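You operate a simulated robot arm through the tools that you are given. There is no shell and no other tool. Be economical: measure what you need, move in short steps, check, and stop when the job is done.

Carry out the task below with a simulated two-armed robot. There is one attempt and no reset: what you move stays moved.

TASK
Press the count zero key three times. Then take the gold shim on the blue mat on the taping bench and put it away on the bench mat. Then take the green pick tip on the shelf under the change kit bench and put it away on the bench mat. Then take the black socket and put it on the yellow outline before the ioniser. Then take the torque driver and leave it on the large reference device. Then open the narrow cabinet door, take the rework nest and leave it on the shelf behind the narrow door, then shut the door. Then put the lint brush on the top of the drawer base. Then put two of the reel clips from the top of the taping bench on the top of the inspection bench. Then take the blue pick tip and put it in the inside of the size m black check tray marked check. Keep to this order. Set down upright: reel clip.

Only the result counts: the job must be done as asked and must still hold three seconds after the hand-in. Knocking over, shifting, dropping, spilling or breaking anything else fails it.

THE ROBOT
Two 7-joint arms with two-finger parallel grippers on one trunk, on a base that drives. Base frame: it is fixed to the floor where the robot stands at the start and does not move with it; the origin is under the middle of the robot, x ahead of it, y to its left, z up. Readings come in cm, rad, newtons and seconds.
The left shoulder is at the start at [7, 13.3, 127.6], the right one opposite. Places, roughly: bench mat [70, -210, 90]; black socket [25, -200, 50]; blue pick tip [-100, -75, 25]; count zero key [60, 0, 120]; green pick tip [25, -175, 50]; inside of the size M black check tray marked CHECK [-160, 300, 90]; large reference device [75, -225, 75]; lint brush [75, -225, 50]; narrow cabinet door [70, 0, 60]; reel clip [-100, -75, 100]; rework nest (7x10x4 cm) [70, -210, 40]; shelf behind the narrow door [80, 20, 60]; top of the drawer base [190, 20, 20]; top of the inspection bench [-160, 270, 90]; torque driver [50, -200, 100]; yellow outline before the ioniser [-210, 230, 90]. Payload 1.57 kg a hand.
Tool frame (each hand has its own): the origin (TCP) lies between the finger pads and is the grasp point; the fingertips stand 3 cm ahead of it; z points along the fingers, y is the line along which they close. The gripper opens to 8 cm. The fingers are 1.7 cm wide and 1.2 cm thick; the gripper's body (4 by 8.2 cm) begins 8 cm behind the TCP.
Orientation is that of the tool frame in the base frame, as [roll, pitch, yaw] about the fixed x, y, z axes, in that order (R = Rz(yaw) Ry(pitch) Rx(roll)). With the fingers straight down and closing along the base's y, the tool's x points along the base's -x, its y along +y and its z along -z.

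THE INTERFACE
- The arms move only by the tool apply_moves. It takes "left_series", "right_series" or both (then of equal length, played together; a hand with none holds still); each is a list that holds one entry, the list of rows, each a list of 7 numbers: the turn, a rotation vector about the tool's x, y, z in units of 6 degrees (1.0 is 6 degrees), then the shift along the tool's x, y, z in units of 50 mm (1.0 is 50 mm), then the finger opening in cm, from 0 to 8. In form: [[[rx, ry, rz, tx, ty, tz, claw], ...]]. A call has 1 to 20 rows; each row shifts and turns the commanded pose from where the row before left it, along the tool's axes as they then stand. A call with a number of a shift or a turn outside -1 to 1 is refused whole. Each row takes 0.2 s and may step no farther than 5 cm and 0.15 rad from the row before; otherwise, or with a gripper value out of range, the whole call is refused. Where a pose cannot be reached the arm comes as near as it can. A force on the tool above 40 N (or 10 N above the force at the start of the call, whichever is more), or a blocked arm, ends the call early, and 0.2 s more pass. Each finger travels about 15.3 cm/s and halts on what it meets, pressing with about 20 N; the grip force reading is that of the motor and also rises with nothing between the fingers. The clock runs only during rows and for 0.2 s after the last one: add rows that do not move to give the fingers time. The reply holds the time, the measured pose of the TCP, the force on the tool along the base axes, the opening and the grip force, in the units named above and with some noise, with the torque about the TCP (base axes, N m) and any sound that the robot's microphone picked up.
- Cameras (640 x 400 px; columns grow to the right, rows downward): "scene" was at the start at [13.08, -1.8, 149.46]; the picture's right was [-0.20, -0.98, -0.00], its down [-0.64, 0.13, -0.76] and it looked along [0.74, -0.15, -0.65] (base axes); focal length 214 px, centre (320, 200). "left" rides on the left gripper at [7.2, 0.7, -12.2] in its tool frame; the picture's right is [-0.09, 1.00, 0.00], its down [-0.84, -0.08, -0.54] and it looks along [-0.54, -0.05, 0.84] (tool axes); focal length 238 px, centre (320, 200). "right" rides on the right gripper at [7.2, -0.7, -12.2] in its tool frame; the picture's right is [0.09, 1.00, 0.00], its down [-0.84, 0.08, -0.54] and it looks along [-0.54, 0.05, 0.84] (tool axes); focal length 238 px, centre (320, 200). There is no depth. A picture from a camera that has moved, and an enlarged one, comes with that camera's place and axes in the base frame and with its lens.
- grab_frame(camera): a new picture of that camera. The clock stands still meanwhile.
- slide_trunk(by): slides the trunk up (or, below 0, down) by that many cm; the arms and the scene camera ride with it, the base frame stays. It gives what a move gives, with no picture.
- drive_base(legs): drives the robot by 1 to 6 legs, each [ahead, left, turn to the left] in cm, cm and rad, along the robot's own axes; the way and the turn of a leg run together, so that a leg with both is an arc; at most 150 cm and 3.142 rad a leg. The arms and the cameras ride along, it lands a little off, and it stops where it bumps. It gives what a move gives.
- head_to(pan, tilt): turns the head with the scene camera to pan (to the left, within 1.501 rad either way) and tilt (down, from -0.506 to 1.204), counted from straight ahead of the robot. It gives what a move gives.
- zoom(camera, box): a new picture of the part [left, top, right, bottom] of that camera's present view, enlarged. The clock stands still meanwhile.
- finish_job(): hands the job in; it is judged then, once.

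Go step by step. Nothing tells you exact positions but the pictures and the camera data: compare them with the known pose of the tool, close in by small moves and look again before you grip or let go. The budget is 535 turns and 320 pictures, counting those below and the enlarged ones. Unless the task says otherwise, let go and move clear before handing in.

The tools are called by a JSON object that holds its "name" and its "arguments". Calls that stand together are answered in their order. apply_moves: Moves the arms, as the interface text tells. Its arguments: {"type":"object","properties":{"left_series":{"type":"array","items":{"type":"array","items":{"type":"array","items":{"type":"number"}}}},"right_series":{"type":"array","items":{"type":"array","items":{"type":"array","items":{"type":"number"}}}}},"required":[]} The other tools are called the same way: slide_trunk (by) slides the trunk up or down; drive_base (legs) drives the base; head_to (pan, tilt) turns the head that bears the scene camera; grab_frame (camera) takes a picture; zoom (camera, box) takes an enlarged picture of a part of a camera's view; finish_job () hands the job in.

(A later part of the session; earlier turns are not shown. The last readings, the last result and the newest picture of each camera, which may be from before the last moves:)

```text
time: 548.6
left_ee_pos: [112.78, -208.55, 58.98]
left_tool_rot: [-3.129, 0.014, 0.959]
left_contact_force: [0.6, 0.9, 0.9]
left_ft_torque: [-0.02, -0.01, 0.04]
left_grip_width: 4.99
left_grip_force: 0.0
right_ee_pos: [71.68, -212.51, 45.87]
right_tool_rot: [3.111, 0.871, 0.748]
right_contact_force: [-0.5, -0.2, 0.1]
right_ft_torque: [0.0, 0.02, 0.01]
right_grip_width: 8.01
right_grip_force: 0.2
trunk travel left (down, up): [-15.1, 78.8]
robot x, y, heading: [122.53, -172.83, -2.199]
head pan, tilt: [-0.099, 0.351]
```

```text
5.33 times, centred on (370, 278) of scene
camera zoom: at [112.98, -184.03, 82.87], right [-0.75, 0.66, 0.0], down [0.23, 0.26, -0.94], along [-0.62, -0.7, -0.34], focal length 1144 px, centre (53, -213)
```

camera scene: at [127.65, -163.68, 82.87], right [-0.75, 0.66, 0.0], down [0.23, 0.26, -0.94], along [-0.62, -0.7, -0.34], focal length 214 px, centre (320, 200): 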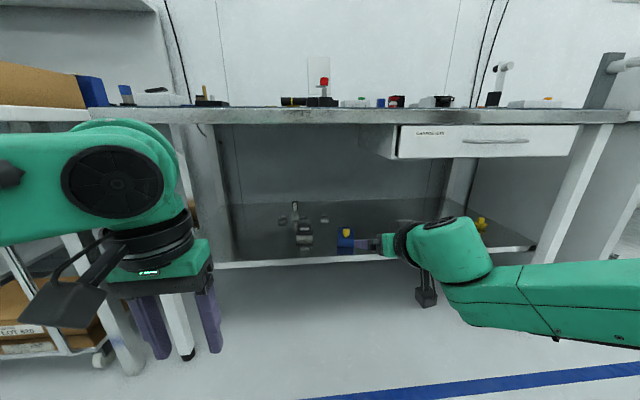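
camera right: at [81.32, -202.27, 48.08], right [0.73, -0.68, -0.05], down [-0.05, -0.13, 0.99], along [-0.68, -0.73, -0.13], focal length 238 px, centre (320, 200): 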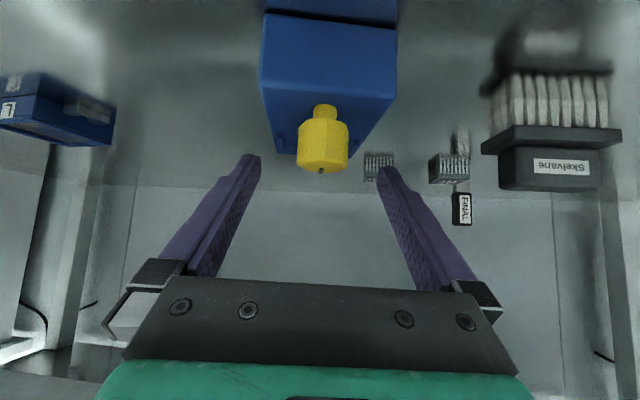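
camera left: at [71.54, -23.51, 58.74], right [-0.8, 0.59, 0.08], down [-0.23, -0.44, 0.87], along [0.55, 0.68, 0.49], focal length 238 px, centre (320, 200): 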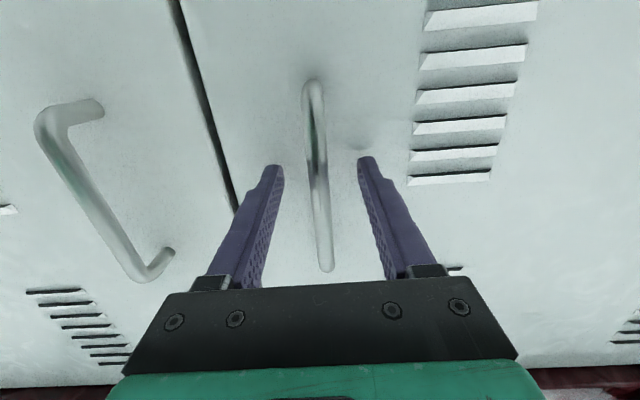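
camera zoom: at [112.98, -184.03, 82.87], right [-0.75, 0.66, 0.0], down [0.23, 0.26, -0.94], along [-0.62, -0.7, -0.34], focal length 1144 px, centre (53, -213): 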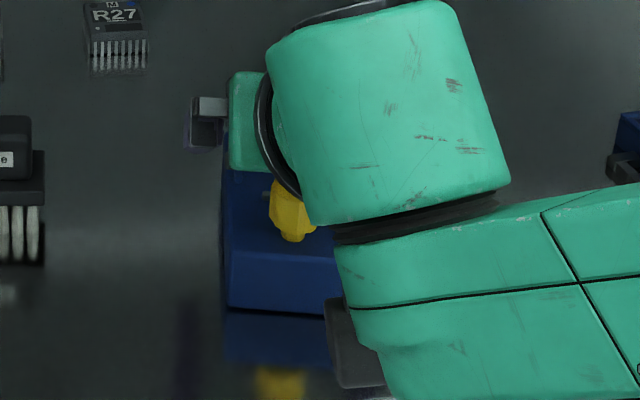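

{"name": "apply_moves", "arguments": {"right_series": [[[0, 0, 0, 0, 0.1, 0, 8], [0, 0, 0, 0.243, 0, 0.204, 8], [0, 0, 0, 0.243, 0, 0.204, 8], [0, 0, 0, 0.2, 0, 0.168, 8], [0, 0, 0, 0, 0, 0, 8]]]}}

{"name": "grab_frame", "arguments": {"camera": "right"}}

```text
time: 549.9
left_ee_pos: [112.81, -208.47, 59.07]
left_tool_rot: [-3.13, 0.013, 0.96]
left_contact_force: [-0.6, -0.3, 0.9]
left_ft_torque: [-0.01, 0.03, 0.03]
left_grip_width: 5.0
left_grip_force: 0.0
right_ee_pos: [71.89, -212.85, 41.5]
right_tool_rot: [3.114, 0.872, 0.745]
right_contact_force: [-0.1, 0.0, 0.8]
right_ft_torque: [0.03, 0.01, 0.02]
right_grip_width: 7.99
right_grip_force: 0.0
trunk travel left (down, up): [-15.1, 78.8]
robot x, y, heading: [122.11, -173.12, -2.195]
head pan, tilt: [-0.099, 0.351]
```

```text
77 pictures are left
camera right: at [81.53, -202.78, 43.63], right [0.73, -0.68, -0.05], down [-0.05, -0.13, 0.99], along [-0.68, -0.73, -0.13], focal length 238 px, centre (320, 200)
```

right: 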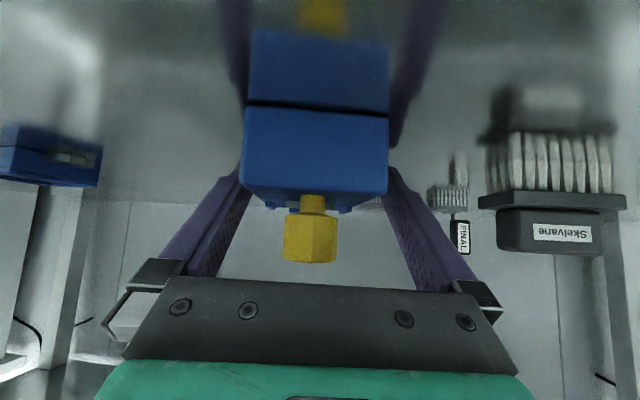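

No contact; the box is astride between the fingers. Close and lift slightly.

{"name": "apply_moves", "arguments": {"right_series": [[[0, 0, 0, 0, 0, 0, 7.4], [0, 0, 0, 0, 0, 0, 6.5], [0, 0, 0, 0, 0, 0, 5.5], [0, 0, 0, 0, 0, 0, 5], [0, 0, 0, -0.1, 0, -0.08, 5], [0, 0, 0, -0.2, 0, -0.17, 5], [0, 0, 0, -0.2, 0, -0.17, 5], [0, 0, 0, 0, 0, 0, 5]]]}}

{"name": "grab_frame", "arguments": {"camera": "right"}}

```text
time: 551.6
left_ee_pos: [112.77, -208.55, 59.04]
left_tool_rot: [-3.131, 0.014, 0.96]
left_contact_force: [0.4, 0.3, 0.1]
left_ft_torque: [-0.01, -0.01, 0.01]
left_grip_width: 5.0
left_grip_force: 0.1
right_ee_pos: [71.91, -212.97, 44.95]
right_tool_rot: [3.113, 0.871, 0.747]
right_contact_force: [-0.1, 0.2, -1.2]
right_ft_torque: [0.01, 0.0, 0.01]
right_grip_width: 6.4
right_grip_force: 19.9
trunk travel left (down, up): [-15.1, 78.8]
robot x, y, heading: [122.29, -172.9, -2.197]
head pan, tilt: [-0.099, 0.351]
```

```text
76 pictures are left
camera right: at [81.48, -202.75, 47.0], right [0.73, -0.68, -0.05], down [-0.05, -0.13, 0.99], along [-0.68, -0.73, -0.13], focal length 238 px, centre (320, 200)
```

right: 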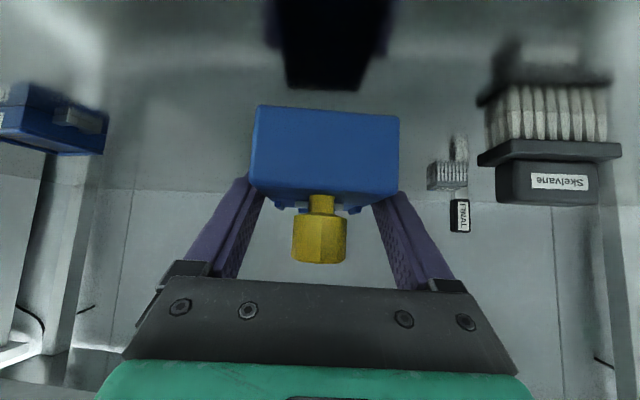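

The nest is held, but for the cabinet the left hand suits better (the open door would block my left elbow otherwise). Set it back, and swap hands.

{"name": "apply_moves", "arguments": {"right_series": [[[0, 0, 0, 0.2, 0, 0.168, 5], [0, 0, 0, 0.2, 0, 0.168, 5], [0, 0, 0, 0.09, 0, 0.075, 5], [0, 0, 0, 0.02, 0, 0.017, 5], [0, 0, 0, 0, 0, 0, 6.5], [0, 0, 0, 0, 0, 0, 7.5], [0, 0, 0, 0, 0, 0, 8], [0, 0, 0, -0.243, 0, -0.204, 8], [0, 0, 0, -0.243, 0, -0.204, 8], [0, 0, 0, -0.243, 0, -0.204, 8], [0, 0, 0, 0, 0, 0, 8]]]}}

{"name": "drive_base", "arguments": {"legs": [[-38, 0, 0], [0, -25, 0]]}}

{"name": "slide_trunk", "arguments": {"by": 8}}

{"name": "apply_moves", "arguments": {"left_series": [[[0, -1, 0, -0.36, 0, 0.12, 8], [0, -1, 0, -0.34, 0, 0.15, 8], [0, -1, 0, -0.32, 0, 0.19, 8], [0, -1, 0, -0.29, 0, 0.22, 8], [0, -1, 0, -0.26, 0, 0.25, 8], [0, -1, 0, -0.23, 0, 0.28, 8], [0, -1, 0, -0.2, 0, 0.3, 8], [0, -0.8, 0, -0.17, 0, 0.31, 8], [0, 0, 0, 0, 0, 0, 8], [0, 0, 0, 0, 0, 0, 8]]], "right_series": [[[-0.8, 0, -0.65, 0.22, 0, -0.3, 5], [-0.8, 0.4, -0.65, 0.22, 0, -0.3, 5], [0, 0.95, 0, 0.25, 0, -0.3, 5], [0, 0.95, 0, 0.28, 0, -0.28, 5], [0, 0.95, 0, 0.3, 0, -0.25, 5], [0, 0.95, 0, 0.32, 0, -0.22, 5], [0, 0.95, 0, 0.34, 0, -0.18, 5], [0, 0.95, 0, 0.36, 0, -0.15, 5], [0, 0.95, 0, 0.37, 0, -0.12, 5], [0, 0.95, 0, 0.3, 0, -0.1, 5]]]}}

{"name": "grab_frame", "arguments": {"camera": "scene"}}

```text
time: 554.0
left_ee_pos: [112.91, -208.49, 58.94]
left_tool_rot: [-3.128, 0.015, 0.96]
left_contact_force: [1.0, -0.1, 0.3]
left_ft_torque: [0.02, 0.04, 0.03]
left_grip_width: 5.01
left_grip_force: 0.0
right_ee_pos: [72.01, -212.92, 46.16]
right_tool_rot: [3.114, 0.87, 0.746]
right_contact_force: [-0.8, 0.3, 0.4]
right_ft_torque: [-0.01, -0.02, 0.0]
right_grip_width: 7.99
right_grip_force: 0.0
trunk travel left (down, up): [-15.1, 78.8]
robot x, y, heading: [122.4, -172.84, -2.195]
head pan, tilt: [-0.099, 0.351]
```

```text
time: 557.9
left_ee_pos: [115.89, -162.43, 58.97]
left_tool_rot: [-3.13, 0.014, 0.958]
left_contact_force: [0.7, 0.7, -0.1]
left_ft_torque: [-0.03, -0.03, -0.02]
left_grip_width: 5.02
left_grip_force: 0.1
right_ee_pos: [74.81, -166.85, 46.16]
right_tool_rot: [3.114, 0.87, 0.746]
right_contact_force: [-0.5, -0.2, -0.5]
right_ft_torque: [0.03, -0.01, -0.03]
right_grip_width: 8.02
right_grip_force: 0.1
trunk travel left (down, up): [-15.1, 78.8]
robot x, y, heading: [125.4, -127.02, -2.196]
head pan, tilt: [-0.099, 0.351]
```

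```text
time: 559.1
left_ee_pos: [115.74, -162.46, 66.86]
left_tool_rot: [-3.131, 0.015, 0.96]
left_contact_force: [-0.5, 0.0, 0.7]
left_ft_torque: [-0.01, -0.01, -0.01]
left_grip_width: 5.0
left_grip_force: 0.1
right_ee_pos: [74.83, -166.88, 54.16]
right_tool_rot: [3.114, 0.872, 0.745]
right_contact_force: [0.1, 0.4, -0.4]
right_ft_torque: [0.0, -0.03, -0.02]
right_grip_width: 7.99
right_grip_force: 0.0
trunk travel left (down, up): [-23.1, 70.8]
robot x, y, heading: [124.99, -127.19, -2.192]
head pan, tilt: [-0.099, 0.351]
```

```text
time: 561.3
left_ee_pos: [107.71, -173.62, 62.27]
left_tool_rot: [-3.122, 0.829, 0.971]
left_contact_force: [0.7, 0.6, -0.8]
left_ft_torque: [0.01, 0.01, 0.0]
left_grip_width: 8.0
left_grip_force: 0.2
right_ee_pos: [85.67, -151.43, 55.44]
right_tool_rot: [3.115, 0.037, 0.98]
right_contact_force: [-0.6, 1.0, -0.6]
right_ft_torque: [-0.02, -0.01, -0.01]
right_grip_width: 5.0
right_grip_force: 0.2
trunk travel left (down, up): [-23.1, 70.8]
robot x, y, heading: [125.26, -126.91, -2.194]
head pan, tilt: [-0.099, 0.351]
```

```text
75 pictures are left
camera scene: at [115.96, -137.99, 90.87], right [-0.75, 0.66, 0.0], down [0.23, 0.26, -0.94], along [-0.62, -0.7, -0.34], focal length 214 px, centre (320, 200)
```

scene: 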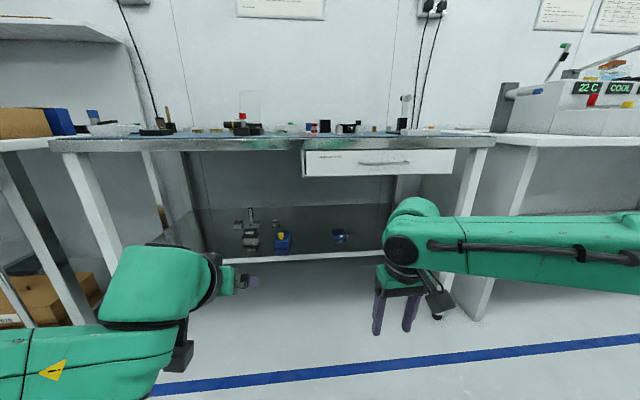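

{"name": "apply_moves", "arguments": {"left_series": [[[0.775, 0, 0.71, 0, 0, 0, 8], [0.775, 0, 0.71, 0, 0, 0, 8], [0, 0, 0, 0.4, 0, 0.37, 8], [0, 0, 0, 0.4, 0, 0.37, 8], [0, 0, 0, 0.4, 0, 0.37, 8], [0, 0, 0, 0.4, 0, 0.37, 8], [0, 0, 0, 0.2, 0, 0.18, 8], [0, 0, 0, 0, 0, 0, 8], [0, 0, 0, 0, 0, 0, 8], [0, 0, 0, 0, 0, 0, 8]]], "right_series": [[[0, 0, 0, 0.3, 0, 0, 5], [0, 0, 0, 0.3, 0, 0, 5], [0, 0, 0, 0.3, 0, 0, 5], [0, 0, 0, 0.3, 0, 0, 5], [0, 0, 0, 0.3, 0, 0, 5], [0, 0, 0, 0.3, 0, 0, 5], [0, 0, 0, 0.3, 0, 0, 5], [0, 0, 0, 0.3, 0, 0, 5], [0, 0, 0, 0.3, 0, 0, 5], [0, 0, 0, 0, 0, 0, 5]]]}}

{"name": "slide_trunk", "arguments": {"by": -8}}

{"name": "drive_base", "arguments": {"legs": [[0, -6.5, 0], [41, 0, 0]]}}

{"name": "grab_frame", "arguments": {"camera": "left"}}

```text
time: 563.5
left_ee_pos: [107.73, -173.68, 49.97]
left_tool_rot: [-3.126, 0.832, 0.75]
left_contact_force: [0.3, 0.3, 0.4]
left_ft_torque: [0.03, -0.01, 0.01]
left_grip_width: 8.01
left_grip_force: 0.1
right_ee_pos: [92.48, -141.09, 55.45]
right_tool_rot: [3.12, 0.037, 0.983]
right_contact_force: [0.4, 0.8, -0.2]
right_ft_torque: [-0.01, -0.01, -0.01]
right_grip_width: 4.99
right_grip_force: 0.2
right hand out of reach, approached as far as the arm can: row 9
trunk travel left (down, up): [-23.1, 70.8]
robot x, y, heading: [125.5, -126.93, -2.195]
head pan, tilt: [-0.099, 0.351]
```

```text
time: 564.6
left_ee_pos: [107.82, -173.71, 41.96]
left_tool_rot: [-3.127, 0.832, 0.749]
left_contact_force: [-0.4, 1.0, 0.4]
left_ft_torque: [-0.01, 0.04, 0.03]
left_grip_width: 7.99
left_grip_force: 0.1
right_ee_pos: [92.6, -141.22, 47.51]
right_tool_rot: [3.118, 0.039, 0.981]
right_contact_force: [-0.3, -0.1, 0.3]
right_ft_torque: [0.04, 0.01, -0.01]
right_grip_width: 5.01
right_grip_force: 0.1
trunk travel left (down, up): [-15.1, 78.8]
robot x, y, heading: [125.24, -126.94, -2.201]
head pan, tilt: [-0.099, 0.351]
```

```text
time: 567.7
left_ee_pos: [79.14, -202.71, 41.88]
left_tool_rot: [-3.127, 0.832, 0.751]
left_contact_force: [-0.3, -0.4, -0.5]
left_ft_torque: [0.02, 0.01, -0.02]
left_grip_width: 8.0
left_grip_force: 0.1
right_ee_pos: [64.05, -170.3, 47.41]
right_tool_rot: [3.119, 0.038, 0.983]
right_contact_force: [0.3, 1.0, -0.1]
right_ft_torque: [-0.02, 0.0, 0.01]
right_grip_width: 4.99
right_grip_force: 0.2
trunk travel left (down, up): [-15.1, 78.8]
robot x, y, heading: [96.5, -155.75, -2.194]
head pan, tilt: [-0.099, 0.351]
```

```text
74 pictures are left
camera left: at [89.91, -193.89, 44.9], right [0.63, -0.78, 0.06], down [-0.16, -0.06, 0.98], along [-0.76, -0.63, -0.17], focal length 238 px, centre (320, 200)
```

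left: 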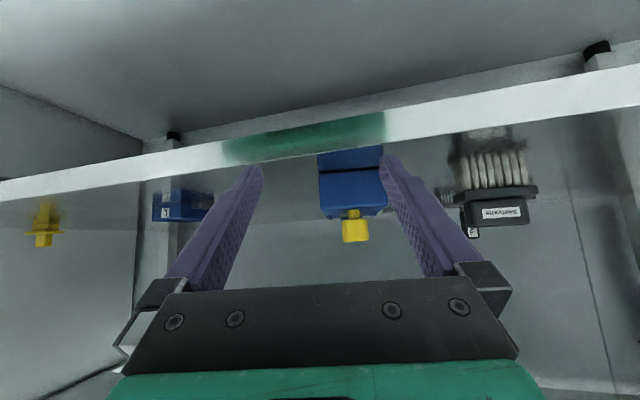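

{"name": "apply_moves", "arguments": {"left_series": [[[0, 0, 0, -0.31, 0.1, -0.28, 8], [0, 0, 0, -0.31, 0.1, -0.28, 8], [0, 0, 0, -0.27, 0.13, 0.3, 8], [0, 0, 0, -0.27, 0.13, 0.3, 8], [0, 0, 0, -0.27, 0, 0.3, 8], [0, 0, 0, 0, 0, 0, 8]]]}}

{"name": "drive_base", "arguments": {"legs": [[5.5, 0, 0]]}}

{"name": "grab_frame", "arguments": {"camera": "left"}}

```text
time: 569.1
left_ee_pos: [76.26, -208.52, 46.11]
left_tool_rot: [-3.126, 0.831, 0.752]
left_contact_force: [-0.4, 0.4, -0.1]
left_ft_torque: [0.01, 0.02, -0.03]
left_grip_width: 7.97
left_grip_force: 0.0
right_ee_pos: [63.97, -170.26, 47.52]
right_tool_rot: [3.118, 0.038, 0.984]
right_contact_force: [1.0, 0.2, 0.3]
right_ft_torque: [-0.01, -0.03, -0.01]
right_grip_width: 5.0
right_grip_force: 0.1
trunk travel left (down, up): [-15.1, 78.8]
robot x, y, heading: [96.41, -155.85, -2.193]
head pan, tilt: [-0.099, 0.351]
```

```text
time: 570.1
left_ee_pos: [73.0, -212.98, 46.01]
left_tool_rot: [-3.126, 0.832, 0.752]
left_contact_force: [0.0, 0.5, 0.7]
left_ft_torque: [-0.01, -0.03, 0.02]
left_grip_width: 8.0
left_grip_force: 0.0
right_ee_pos: [60.75, -174.68, 47.42]
right_tool_rot: [3.12, 0.038, 0.983]
right_contact_force: [1.4, 0.0, -0.6]
right_ft_torque: [-0.03, 0.0, -0.02]
right_grip_width: 5.01
right_grip_force: 0.1
trunk travel left (down, up): [-15.1, 78.8]
robot x, y, heading: [93.61, -160.32, -2.194]
head pan, tilt: [-0.099, 0.351]
```

```text
73 pictures are left
camera left: at [83.72, -204.25, 48.96], right [0.63, -0.78, 0.06], down [-0.16, -0.06, 0.98], along [-0.76, -0.63, -0.17], focal length 238 px, centre (320, 200)
```

left: 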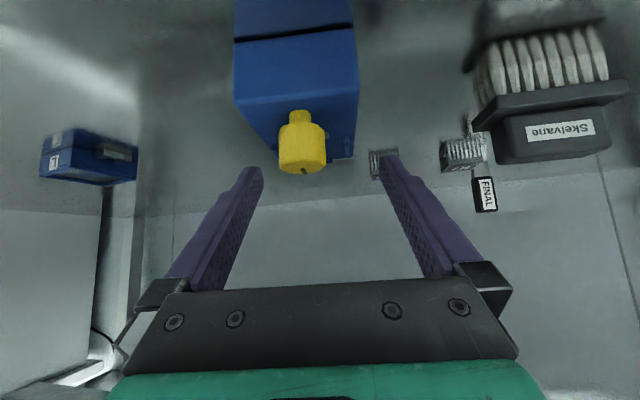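

{"name": "apply_moves", "arguments": {"left_series": [[[0, 0, 0, -0.16, -0.15, 0.18, 8], [0, 0, 0, 0.22, 0, 0.2, 8], [0, 0, 0, 0.22, 0, 0.2, 8], [0, 0, 0, 0.2, 0, 0.18, 8], [0, 0, 0, 0, 0, 0, 8]]]}}

{"name": "grab_frame", "arguments": {"camera": "left"}}

```text
time: 571.3
left_ee_pos: [71.54, -213.29, 41.83]
left_tool_rot: [-3.126, 0.834, 0.752]
left_contact_force: [0.4, 1.0, -0.1]
left_ft_torque: [-0.02, -0.01, 0.02]
left_grip_width: 7.99
left_grip_force: 0.0
right_ee_pos: [60.75, -174.78, 47.33]
right_tool_rot: [3.119, 0.038, 0.984]
right_contact_force: [-0.6, 0.5, 0.6]
right_ft_torque: [-0.01, 0.02, 0.01]
right_grip_width: 4.98
right_grip_force: 0.0
trunk travel left (down, up): [-15.1, 78.8]
robot x, y, heading: [93.75, -160.28, -2.193]
head pan, tilt: [-0.099, 0.351]
```

```text
72 pictures are left
camera left: at [82.25, -204.46, 44.7], right [0.63, -0.78, 0.06], down [-0.16, -0.06, 0.98], along [-0.76, -0.63, -0.17], focal length 238 px, centre (320, 200)
```

left: 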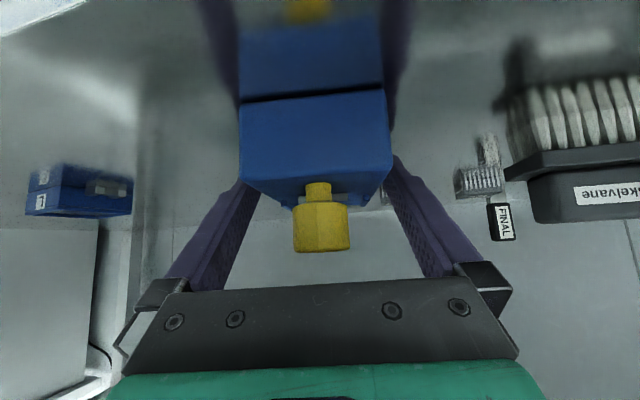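

Well centred. Close, lift, and back out.

{"name": "apply_moves", "arguments": {"left_series": [[[0, 0, 0, 0.02, 0, 0.02, 7.4], [0, 0, 0, 0, 0, 0, 6.5], [0, 0, 0, 0, 0, 0, 5.5], [0, 0, 0, 0, 0, 0, 5], [0, 0, 0, -0.1, 0, -0.09, 5], [0, 0, 0, -0.2, 0, -0.18, 5], [0, 0, 0, -0.25, 0, -0.23, 5], [0, 0, 0, 0, 0, 0, 5]]]}}

{"name": "drive_base", "arguments": {"legs": [[-36, 0, 0]]}}

{"name": "grab_frame", "arguments": {"camera": "left"}}

```text
time: 573.1
left_ee_pos: [71.63, -213.23, 45.29]
left_tool_rot: [-3.125, 0.833, 0.753]
left_contact_force: [0.5, 0.4, -0.8]
left_ft_torque: [-0.01, -0.05, 0.0]
left_grip_width: 6.36
left_grip_force: 19.5
right_ee_pos: [60.92, -174.69, 47.39]
right_tool_rot: [3.118, 0.038, 0.985]
right_contact_force: [-1.0, -0.4, -0.1]
right_ft_torque: [0.02, -0.02, 0.02]
right_grip_width: 5.0
right_grip_force: 0.1
trunk travel left (down, up): [-15.1, 78.8]
robot x, y, heading: [93.58, -160.15, -2.194]
head pan, tilt: [-0.099, 0.351]
```

```text
time: 575.4
left_ee_pos: [92.23, -184.21, 45.23]
left_tool_rot: [-3.126, 0.832, 0.745]
left_contact_force: [0.3, 0.5, -1.2]
left_ft_torque: [0.02, -0.03, -0.04]
left_grip_width: 6.35
left_grip_force: 20.0
right_ee_pos: [81.6, -145.63, 47.34]
right_tool_rot: [3.12, 0.039, 0.976]
right_contact_force: [0.8, 0.4, -0.5]
right_ft_torque: [0.0, 0.01, 0.04]
right_grip_width: 4.99
right_grip_force: 0.0
trunk travel left (down, up): [-15.1, 78.8]
robot x, y, heading: [114.33, -131.56, -2.199]
head pan, tilt: [-0.099, 0.351]
```

```text
71 pictures are left
camera left: at [102.86, -175.6, 48.19], right [0.62, -0.78, 0.06], down [-0.16, -0.06, 0.98], along [-0.77, -0.62, -0.17], focal length 238 px, centre (320, 200)
```

left: 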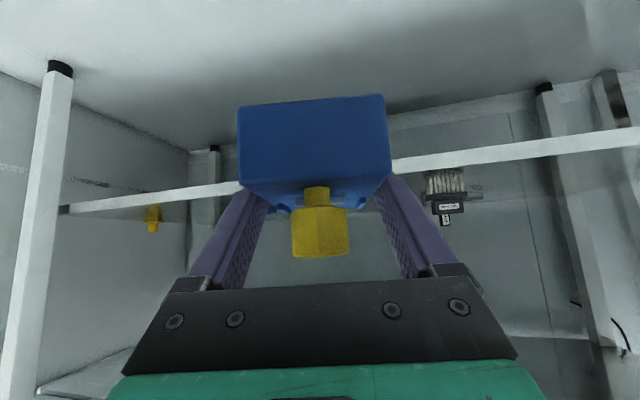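

The nest is held. Raise the trunk, turn around and line up with the open cabinet.

{"name": "slide_trunk", "arguments": {"by": 20}}

{"name": "drive_base", "arguments": {"legs": [[0, 0, 3.142], [0, 86, 0.012], [20, 0, 0]]}}

{"name": "head_to", "arguments": {"pan": 0.1, "tilt": 0.5}}

{"name": "grab_frame", "arguments": {"camera": "scene"}}

{"name": "grab_frame", "arguments": {"camera": "left"}}

```text
time: 577.5
left_ee_pos: [92.06, -184.34, 65.32]
left_tool_rot: [-3.125, 0.833, 0.745]
left_contact_force: [0.1, -0.8, -0.9]
left_ft_torque: [-0.02, -0.01, -0.01]
left_grip_width: 6.37
left_grip_force: 19.8
right_ee_pos: [81.57, -145.59, 67.41]
right_tool_rot: [3.12, 0.038, 0.978]
right_contact_force: [-0.3, -0.2, 0.4]
right_ft_torque: [0.01, -0.02, -0.03]
right_grip_width: 5.0
right_grip_force: 0.1
trunk travel left (down, up): [-35.2, 58.8]
robot x, y, heading: [114.37, -131.01, -2.2]
head pan, tilt: [-0.099, 0.351]
```

```text
refused: 3.142 is not a number from -3.14159 to 3.14159
```

```text
time: 578.3
left_ee_pos: [92.07, -184.35, 65.2]
left_tool_rot: [-3.125, 0.834, 0.745]
left_contact_force: [-0.6, 0.0, -1.5]
left_ft_torque: [-0.01, 0.01, 0.0]
left_grip_width: 6.38
left_grip_force: 20.2
right_ee_pos: [81.48, -145.66, 67.34]
right_tool_rot: [3.119, 0.037, 0.977]
right_contact_force: [-0.4, -0.3, 0.2]
right_ft_torque: [-0.02, 0.03, 0.0]
right_grip_width: 5.01
right_grip_force: 0.1
trunk travel left (down, up): [-35.2, 58.8]
robot x, y, heading: [114.38, -131.42, -2.203]
head pan, tilt: [0.099, 0.499]
```

```text
70 pictures are left
camera scene: at [106.57, -143.37, 101.5], right [-0.86, 0.51, 0.0], down [0.24, 0.41, -0.88], along [-0.44, -0.76, -0.48], focal length 214 px, centre (320, 200)
```

scene: 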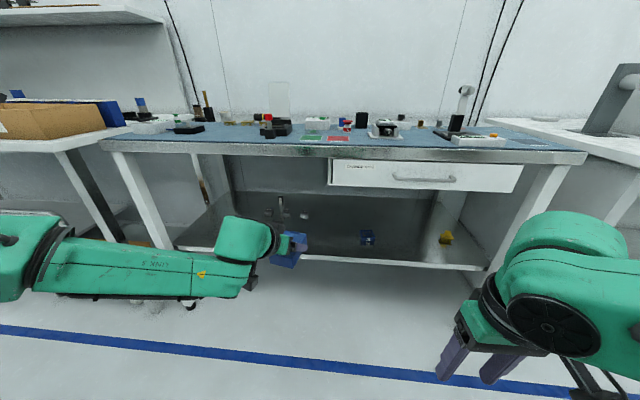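

```text
69 pictures are left
camera left: at [102.86, -175.61, 68.18], right [0.62, -0.78, 0.06], down [-0.17, -0.06, 0.98], along [-0.77, -0.62, -0.17], focal length 238 px, centre (320, 200)
```

left: 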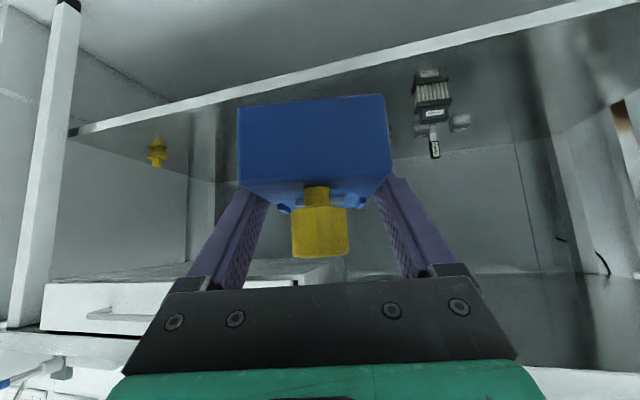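

{"name": "drive_base", "arguments": {"legs": [[0, 0, 3.14], [0, 86, 0.016], [18, 0, 0]]}}

{"name": "grab_frame", "arguments": {"camera": "scene"}}

```text
time: 591.3
left_ee_pos: [72.9, -14.6, 65.18]
left_tool_rot: [-3.125, 0.832, -2.345]
left_contact_force: [0.0, 0.1, -1.1]
left_ft_torque: [-0.01, -0.02, -0.03]
left_grip_width: 6.38
left_grip_force: 20.0
right_ee_pos: [85.35, -52.45, 67.44]
right_tool_rot: [3.119, 0.037, -2.113]
right_contact_force: [0.4, -0.5, 0.8]
right_ft_torque: [-0.02, 0.01, -0.01]
right_grip_width: 4.99
right_grip_force: 0.0
trunk travel left (down, up): [-35.2, 58.8]
robot x, y, heading: [53.14, -68.53, 0.988]
head pan, tilt: [0.099, 0.499]
```

```text
68 pictures are left
camera scene: at [60.11, -56.23, 101.48], right [0.89, -0.46, 0.0], down [-0.22, -0.43, -0.88], along [0.41, 0.78, -0.48], focal length 214 px, centre (320, 200)
```

scene: 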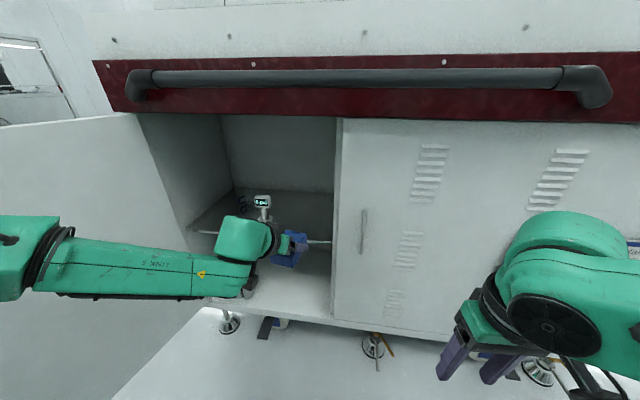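

{"name": "zoom", "arguments": {"camera": "scene", "box": [180, 170, 360, 300]}}

{"name": "grab_frame", "arguments": {"camera": "left"}}

```text
3.08 times, centred on (270, 235) of scene
camera zoom: at [60.11, -56.23, 101.48], right [0.89, -0.46, 0.0], down [-0.22, -0.43, -0.88], along [0.41, 0.78, -0.48], focal length 660 px, centre (474, 92)
```

zoom: 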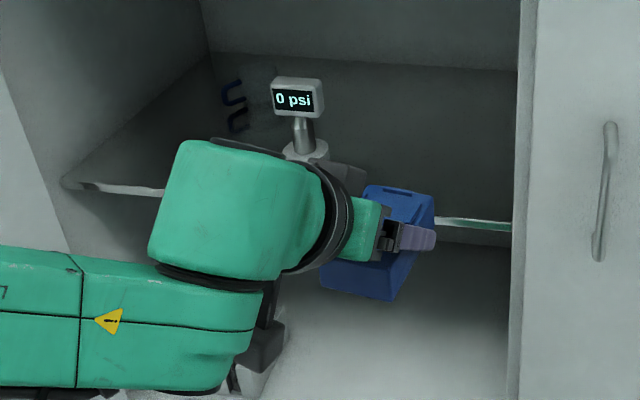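

```text
66 pictures are left
camera left: at [62.55, -23.88, 68.14], right [-0.66, 0.75, 0.06], down [0.16, 0.07, 0.98], along [0.73, 0.66, -0.17], focal length 238 px, centre (320, 200)
```

left: 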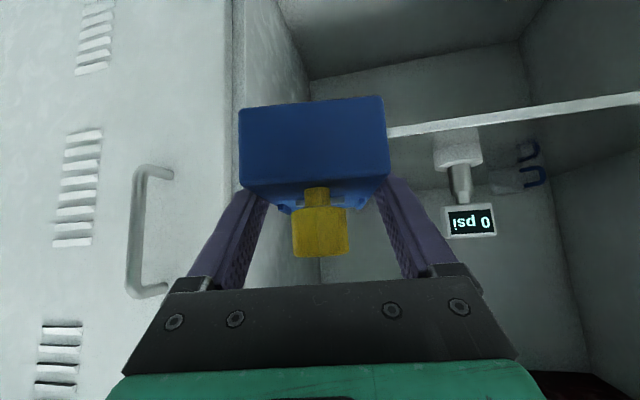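

Shelf z≈57.7, edge at n≈-41; the gauge stands left of my spot. Drive 18 cm in.

{"name": "drive_base", "arguments": {"legs": [[18, 0, 0]]}}

{"name": "zoom", "arguments": {"camera": "scene", "box": [180, 190, 380, 315]}}

{"name": "grab_frame", "arguments": {"camera": "left"}}

```text
time: 592.9
left_ee_pos: [82.82, 0.66, 65.12]
left_tool_rot: [-3.124, 0.831, -2.346]
left_contact_force: [0.2, -0.2, -0.9]
left_ft_torque: [0.01, -0.01, 0.0]
left_grip_width: 6.39
left_grip_force: 19.7
right_ee_pos: [95.37, -37.24, 67.35]
right_tool_rot: [3.119, 0.039, -2.112]
right_contact_force: [-0.4, 0.2, -0.9]
right_ft_torque: [-0.02, -0.02, -0.02]
right_grip_width: 5.01
right_grip_force: 0.2
trunk travel left (down, up): [-35.2, 58.8]
robot x, y, heading: [63.31, -53.16, 0.993]
head pan, tilt: [0.099, 0.499]
```

```text
3.20 times, centred on (280, 252) of scene
camera zoom: at [70.04, -41.04, 101.48], right [0.89, -0.46, 0.0], down [-0.22, -0.43, -0.88], along [0.41, 0.78, -0.48], focal length 686 px, centre (448, 32)
```

zoom: 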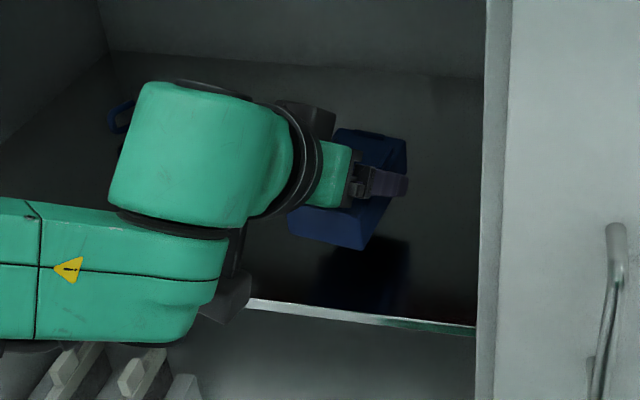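

```text
64 pictures are left
camera left: at [72.46, -8.7, 68.14], right [-0.66, 0.75, 0.06], down [0.16, 0.07, 0.98], along [0.73, 0.66, -0.17], focal length 238 px, centre (320, 200)
```

left: 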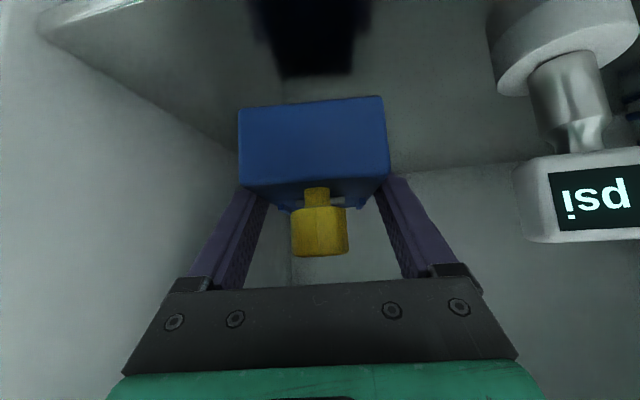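

{"name": "apply_moves", "arguments": {"left_series": [[[0, 0, 0, -0.2, 0, 0.22, 5], [0, 0, 0, 0.22, 0, 0.2, 5], [0, 0, 0, 0.22, 0, 0.2, 5], [0, 0, 0, 0.06, 0, 0.055, 5], [0, 0, 0, 0.03, 0, 0.027, 5], [0, 0, 0, 0, 0, 0, 5]]]}}

```text
time: 594.2
left_ee_pos: [83.81, 1.79, 61.59]
left_tool_rot: [-3.127, 0.833, -2.348]
left_contact_force: [0.2, -0.5, -1.6]
left_ft_torque: [0.01, 0.02, 0.04]
left_grip_width: 6.39
left_grip_force: 20.2
right_ee_pos: [95.24, -37.46, 67.39]
right_tool_rot: [3.119, 0.04, -2.113]
right_contact_force: [-0.2, 0.9, 0.5]
right_ft_torque: [0.0, 0.0, 0.03]
right_grip_width: 4.99
right_grip_force: 0.1
trunk travel left (down, up): [-35.2, 58.8]
robot x, y, heading: [63.27, -53.32, 0.986]
head pan, tilt: [0.099, 0.499]
```

{"name": "apply_moves", "arguments": {"left_series": [[[0, 0, 0, 0.03, 0, 0.027, 5], [0, 0, 0, 0.03, 0, 0.027, 5], [0, 0, 0, 0.03, 0, 0.027, 5], [0, 0, 0, 0, 0, 0, 5]]]}}

{"name": "zoom", "arguments": {"camera": "left", "box": [200, 40, 440, 220]}}

```text
time: 595.2
left_ee_pos: [83.91, 1.67, 61.14]
left_tool_rot: [-3.126, 0.834, -2.346]
left_contact_force: [0.2, 0.5, 1.6]
left_ft_torque: [0.01, 0.09, -0.01]
left_grip_width: 6.38
left_grip_force: 20.3
right_ee_pos: [95.23, -37.36, 67.44]
right_tool_rot: [3.119, 0.039, -2.113]
right_contact_force: [-0.4, 0.5, -1.2]
right_ft_torque: [-0.01, -0.01, 0.05]
right_grip_width: 5.0
right_grip_force: 0.1
trunk travel left (down, up): [-35.2, 58.8]
robot x, y, heading: [63.51, -53.27, 0.994]
head pan, tilt: [0.099, 0.499]
```

```text
2.22 times, centred on (320, 130) of left
camera zoom: at [73.57, -7.73, 64.05], right [-0.66, 0.75, 0.06], down [0.16, 0.07, 0.98], along [0.73, 0.66, -0.16], focal length 530 px, centre (320, 356)
```

zoom: 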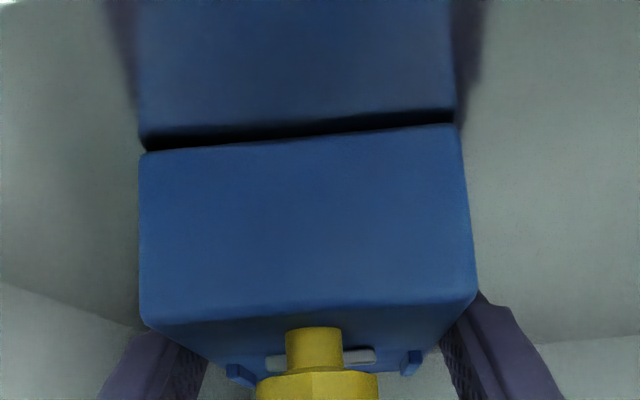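

Contact. Release and rise straight, then back out.

{"name": "apply_moves", "arguments": {"left_series": [[[0, 0, 0, 0.01, 0, 0.01, 5], [0, 0, 0, 0, 0, 0, 6.6], [0, 0, 0, 0, 0, 0, 7.6], [0, 0, 0, 0, 0, 0, 8], [0, 0, 0, 0, 0, 0, 8], [0, 0, 0, -0.24, 0, -0.22, 8], [0, 0, 0, -0.24, 0, -0.22, 8], [0, 0, 0, -0.24, 0, -0.22, 8], [0, 0, 0, -0.1, 0, -0.1, 8], [0, 0, 0, 0.1, 0, -0.1, 8]]]}}

{"name": "drive_base", "arguments": {"legs": [[-30, 0, -0.03]]}}

{"name": "grab_frame", "arguments": {"camera": "scene"}}

```text
time: 597.5
left_ee_pos: [83.21, 1.31, 66.57]
left_tool_rot: [-3.127, 0.833, -2.346]
left_contact_force: [0.1, 0.2, 0.0]
left_ft_torque: [0.02, -0.04, 0.03]
left_grip_width: 8.02
left_grip_force: 0.1
right_ee_pos: [95.24, -37.5, 67.39]
right_tool_rot: [3.119, 0.038, -2.113]
right_contact_force: [-0.4, 0.6, 0.2]
right_ft_torque: [0.02, 0.02, 0.01]
right_grip_width: 5.0
right_grip_force: 0.0
trunk travel left (down, up): [-35.2, 58.8]
robot x, y, heading: [63.24, -53.0, 0.987]
head pan, tilt: [0.099, 0.499]
```

```text
time: 599.5
left_ee_pos: [68.02, -23.75, 66.43]
left_tool_rot: [-3.126, 0.832, -2.371]
left_contact_force: [0.0, -0.3, -0.1]
left_ft_torque: [-0.06, -0.02, 0.03]
left_grip_width: 8.0
left_grip_force: 0.0
right_ee_pos: [79.11, -62.67, 67.48]
right_tool_rot: [3.12, 0.038, -2.14]
right_contact_force: [-0.4, -0.2, 0.1]
right_ft_torque: [-0.01, -0.01, 0.01]
right_grip_width: 5.0
right_grip_force: 0.2
trunk travel left (down, up): [-35.2, 58.8]
robot x, y, heading: [47.07, -77.98, 0.969]
head pan, tilt: [0.099, 0.499]
```

```text
62 pictures are left
camera scene: at [53.8, -65.83, 101.51], right [0.88, -0.48, 0.0], down [-0.23, -0.42, -0.88], along [0.42, 0.77, -0.48], focal length 214 px, centre (320, 200)
```

scene: 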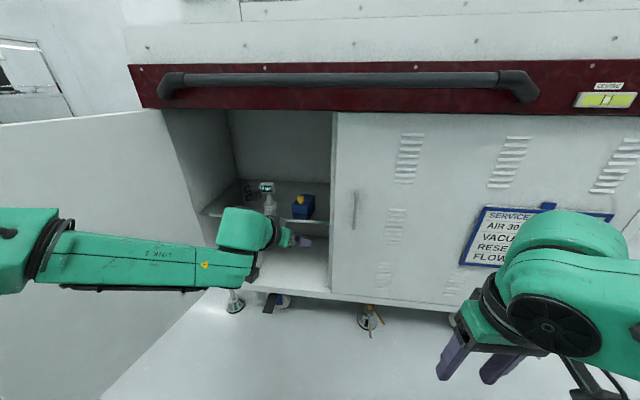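

The nest is on the shelf. To shut the door I'll bring the left hand around to its outer side.

{"name": "drive_base", "arguments": {"legs": [[-41, 0, -0.01], [0, 77, 0], [28, 0, 0]]}}

{"name": "grab_frame", "arguments": {"camera": "scene"}}

```text
time: 607.2
left_ee_pos: [0.09, 9.29, 66.52]
left_tool_rot: [-3.126, 0.832, -2.382]
left_contact_force: [1.2, 0.8, -0.7]
left_ft_torque: [-0.02, 0.04, 0.01]
left_grip_width: 7.99
left_grip_force: 0.0
right_ee_pos: [10.68, -29.81, 67.32]
right_tool_rot: [3.118, 0.035, -2.154]
right_contact_force: [-0.6, 0.2, -0.2]
right_ft_torque: [-0.02, 0.02, -0.01]
right_grip_width: 5.02
right_grip_force: 0.1
trunk travel left (down, up): [-35.2, 58.8]
robot x, y, heading: [-21.76, -44.61, 0.953]
head pan, tilt: [0.099, 0.499]
```

```text
61 pictures are left
camera scene: at [-14.72, -32.57, 101.49], right [0.87, -0.49, 0.0], down [-0.24, -0.42, -0.88], along [0.43, 0.76, -0.48], focal length 214 px, centre (320, 200)
```

scene: 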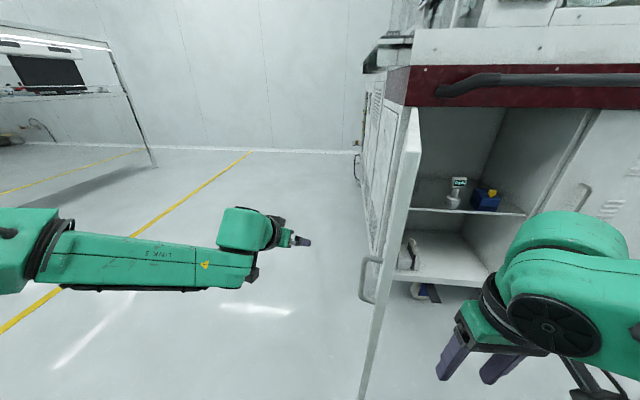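

The door is between the hand and cabinet as planned. Close the fingers and sweep right to swing it shut.

{"name": "apply_moves", "arguments": {"left_series": [[[0, 0, 0, 0, 0, 0, 4], [0, 0, 0, 0, 0, 0, 0], [0, 0, 0, 0, 0, 0, 0]]]}}

{"name": "drive_base", "arguments": {"legs": [[0, -52, 0]]}}

{"name": "grab_frame", "arguments": {"camera": "scene"}}

```text
time: 608.0
left_ee_pos: [-0.04, 9.22, 66.5]
left_tool_rot: [-3.126, 0.831, -2.381]
left_contact_force: [-0.4, 0.7, 1.2]
left_ft_torque: [-0.01, 0.0, 0.01]
left_grip_width: 0.0
left_grip_force: 19.9
right_ee_pos: [10.56, -29.91, 67.38]
right_tool_rot: [3.121, 0.039, -2.152]
right_contact_force: [-0.5, 0.9, -0.3]
right_ft_torque: [-0.02, 0.0, -0.03]
right_grip_width: 5.0
right_grip_force: 0.1
trunk travel left (down, up): [-35.2, 58.8]
robot x, y, heading: [-22.15, -44.47, 0.957]
head pan, tilt: [0.099, 0.499]
```

```text
time: 611.0
left_ee_pos: [41.98, -20.51, 66.36]
left_tool_rot: [-3.125, 0.832, -2.383]
left_contact_force: [0.8, 0.1, -0.7]
left_ft_torque: [-0.03, 0.02, -0.03]
left_grip_width: 0.0
left_grip_force: 20.7
right_ee_pos: [52.68, -59.67, 67.26]
right_tool_rot: [3.119, 0.038, -2.151]
right_contact_force: [0.3, -0.1, 0.4]
right_ft_torque: [0.0, 0.01, 0.03]
right_grip_width: 4.99
right_grip_force: 0.2
trunk travel left (down, up): [-35.2, 58.8]
robot x, y, heading: [20.52, -74.26, 0.953]
head pan, tilt: [0.099, 0.499]
```

```text
60 pictures are left
camera scene: at [27.26, -62.38, 101.5], right [0.87, -0.49, 0.0], down [-0.24, -0.42, -0.88], along [0.43, 0.76, -0.48], focal length 214 px, centre (320, 200)
```

scene: 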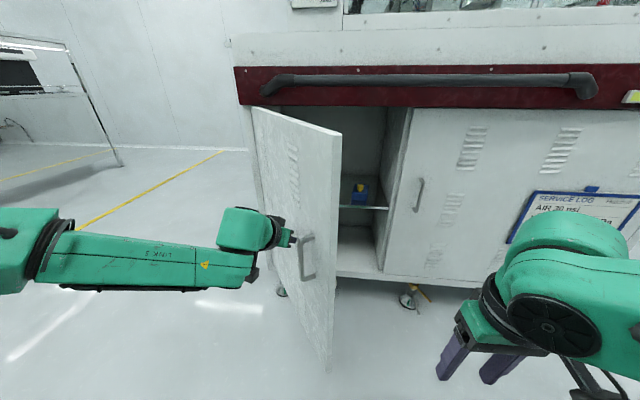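

{"name": "drive_base", "arguments": {"legs": [[14, -7, 0], [13, -4, 0]]}}

{"name": "grab_frame", "arguments": {"camera": "scene"}}

```text
time: 613.4
left_ee_pos: [66.61, -4.84, 66.33]
left_tool_rot: [-3.126, 0.831, -2.38]
left_contact_force: [0.6, 0.2, -0.7]
left_ft_torque: [0.01, -0.01, 0.0]
left_grip_width: 0.0
left_grip_force: 20.5
right_ee_pos: [77.31, -43.74, 67.38]
right_tool_rot: [3.118, 0.038, -2.147]
right_contact_force: [0.2, -0.2, -0.3]
right_ft_torque: [-0.01, 0.0, 0.02]
right_grip_width: 5.0
right_grip_force: 0.0
trunk travel left (down, up): [-35.2, 58.8]
robot x, y, heading: [44.91, -58.42, 0.957]
head pan, tilt: [0.099, 0.499]
```

```text
59 pictures are left
camera scene: at [51.87, -46.63, 101.48], right [0.87, -0.49, 0.0], down [-0.24, -0.42, -0.88], along [0.43, 0.76, -0.48], focal length 214 px, centre (320, 200)
```

scene: 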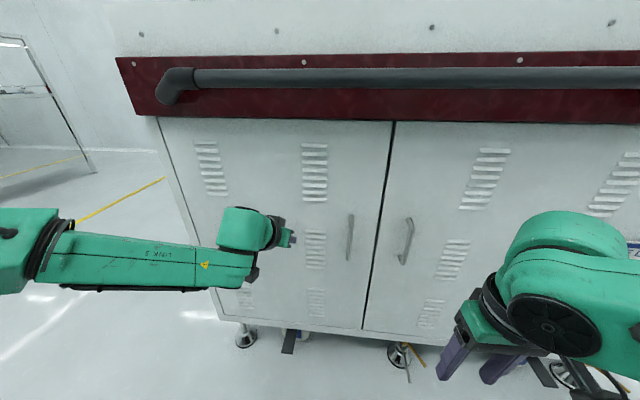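

The door looks shut; press gently once more to be sure.

{"name": "apply_moves", "arguments": {"left_series": [[[0, 0, 0, -0.14, 0, 0.15, 0], [0, 0, 0, -0.14, 0, 0.15, 0], [0, 0, 0, -0.07, 0, 0.07, 0], [0, 0, 0, -0.07, 0, 0.07, 0], [0, 0, 0, -0.07, 0, 0.07, 0], [0, 0, 0, -0.07, 0, 0.07, 0]]]}}

{"name": "zoom", "arguments": {"camera": "scene", "box": [330, 110, 430, 180]}}

```text
time: 614.0
left_ee_pos: [67.32, -4.13, 66.39]
left_tool_rot: [-3.123, 0.828, -2.375]
left_contact_force: [-20.1, -18.0, 13.5]
left_ft_torque: [0.1, 0.12, 0.33]
left_grip_width: 0.02
left_grip_force: 19.9
right_ee_pos: [76.8, -44.0, 67.66]
right_tool_rot: [3.119, 0.046, -2.147]
right_contact_force: [-0.4, 0.9, -0.3]
right_ft_torque: [0.0, -0.02, 0.0]
right_grip_width: 5.02
right_grip_force: 0.2
trunk travel left (down, up): [-35.2, 58.8]
robot x, y, heading: [44.55, -58.56, 0.956]
head pan, tilt: [0.099, 0.499]
stopped in row 3 (left hand): the force on the tool passed its limit (the readings are from after the stop); the commanded pose is now the measured one
```

```text
5.71 times, centred on (380, 145) of scene
camera zoom: at [51.3, -47.21, 101.62], right [0.87, -0.49, 0.0], down [-0.23, -0.41, -0.88], along [0.43, 0.77, -0.47], focal length 1226 px, centre (-23, 514)
```

zoom: 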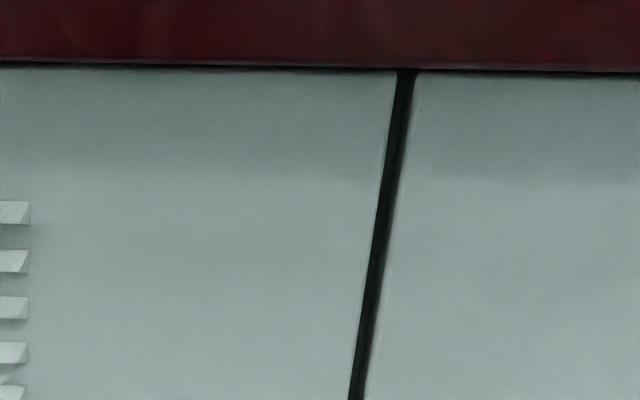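

The door is shut. Next the lint brush (marked Skelvane) on the shelf: back off, turn, drive over and lower.

{"name": "drive_base", "arguments": {"legs": [[-24, 0, 0], [0, 0, 3.139], [0, 113, 0]]}}

{"name": "apply_moves", "arguments": {"left_series": [[[-0.775, 0, -0.71, 0, 0, 0, 7], [-0.775, 0, -0.71, 0, 0, 0, 7], [0, 0, 0, 0, 0, 0, 7.5]]]}}

{"name": "slide_trunk", "arguments": {"by": -18}}

{"name": "grab_frame", "arguments": {"camera": "left"}}

```text
time: 628.6
left_ee_pos: [107.09, -193.87, 65.97]
left_tool_rot: [-3.119, 0.821, 0.825]
left_contact_force: [-0.8, -0.6, 0.8]
left_ft_torque: [0.02, 0.03, -0.01]
left_grip_width: 0.0
left_grip_force: 19.9
right_ee_pos: [95.39, -154.32, 67.35]
right_tool_rot: [3.117, 0.038, 1.052]
right_contact_force: [0.2, 0.0, 0.4]
right_ft_torque: [0.01, 0.01, 0.01]
right_grip_width: 5.04
right_grip_force: 0.0
trunk travel left (down, up): [-35.2, 58.8]
robot x, y, heading: [127.11, -137.44, -2.123]
head pan, tilt: [0.099, 0.499]
```

```text
time: 629.4
left_ee_pos: [107.01, -194.0, 66.03]
left_tool_rot: [-3.125, 0.818, 1.041]
left_contact_force: [0.2, -1.0, 0.0]
left_ft_torque: [-0.02, -0.02, 0.02]
left_grip_width: 7.5
left_grip_force: 0.1
right_ee_pos: [95.41, -154.32, 67.39]
right_tool_rot: [3.119, 0.039, 1.051]
right_contact_force: [0.0, 0.4, 0.4]
right_ft_torque: [0.04, 0.0, 0.03]
right_grip_width: 5.02
right_grip_force: 0.0
trunk travel left (down, up): [-35.2, 58.8]
robot x, y, heading: [126.78, -137.85, -2.127]
head pan, tilt: [0.099, 0.499]
```

```text
time: 631.4
left_ee_pos: [107.12, -193.9, 47.97]
left_tool_rot: [-3.125, 0.82, 1.041]
left_contact_force: [-0.2, -1.2, 0.2]
left_ft_torque: [0.02, 0.0, 0.0]
left_grip_width: 7.48
left_grip_force: 0.0
right_ee_pos: [95.46, -154.27, 49.37]
right_tool_rot: [3.119, 0.038, 1.051]
right_contact_force: [0.1, 0.2, 0.8]
right_ft_torque: [-0.03, -0.01, 0.02]
right_grip_width: 4.99
right_grip_force: 0.0
trunk travel left (down, up): [-17.2, 76.8]
robot x, y, heading: [126.68, -137.71, -2.131]
head pan, tilt: [0.099, 0.499]
```

```text
57 pictures are left
camera left: at [114.76, -182.5, 51.19], right [0.82, -0.57, 0.06], down [-0.15, -0.12, 0.98], along [-0.55, -0.81, -0.18], focal length 238 px, centre (320, 200)
```

left: 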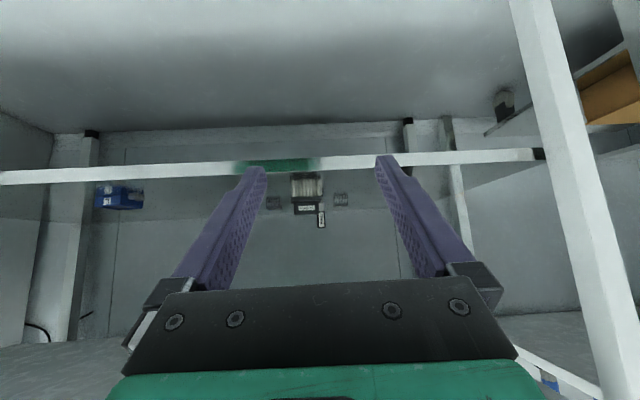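

{"name": "drive_base", "arguments": {"legs": [[0, 0, -0.057], [24, -1, 0]]}}

{"name": "zoom", "arguments": {"camera": "left", "box": [200, 60, 440, 210]}}

{"name": "zoom", "arguments": {"camera": "scene", "box": [200, 180, 400, 305]}}

```text
time: 633.6
left_ee_pos: [89.18, -211.81, 48.07]
left_tool_rot: [-3.124, 0.819, 0.984]
left_contact_force: [-1.4, -0.3, -0.3]
left_ft_torque: [-0.02, 0.0, 0.02]
left_grip_width: 7.5
left_grip_force: 0.1
right_ee_pos: [79.91, -171.62, 49.35]
right_tool_rot: [3.119, 0.038, 0.995]
right_contact_force: [-0.1, -0.7, 0.0]
right_ft_torque: [-0.02, 0.01, 0.04]
right_grip_width: 4.99
right_grip_force: 0.1
trunk travel left (down, up): [-17.2, 76.8]
robot x, y, heading: [112.16, -156.87, -2.182]
head pan, tilt: [0.099, 0.499]
```

```text
2.67 times, centred on (320, 135) of left
camera zoom: at [97.51, -200.88, 51.17], right [0.79, -0.61, 0.06], down [-0.15, -0.11, 0.98], along [-0.6, -0.78, -0.18], focal length 636 px, centre (320, 373)
```

zoom: 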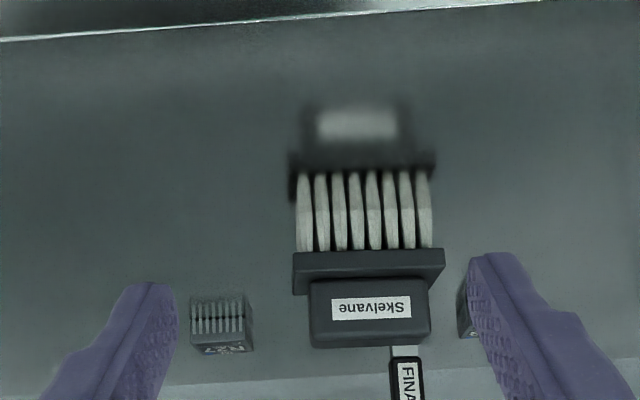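

```text
3.20 times, centred on (300, 242) of scene
camera zoom: at [104.79, -168.94, 83.49], right [-0.87, 0.49, 0.0], down [0.24, 0.42, -0.88], along [-0.43, -0.76, -0.48], focal length 686 px, centre (384, 64)
```

zoom: 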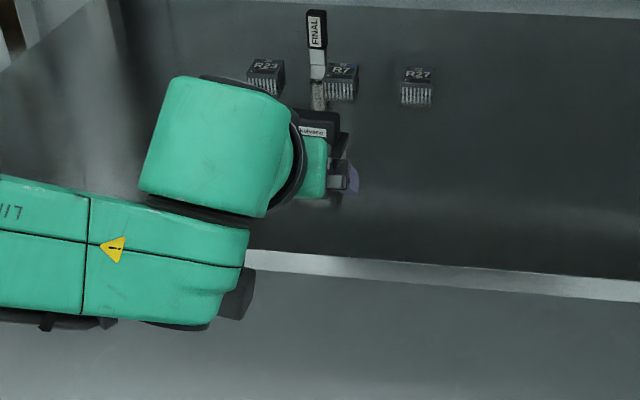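

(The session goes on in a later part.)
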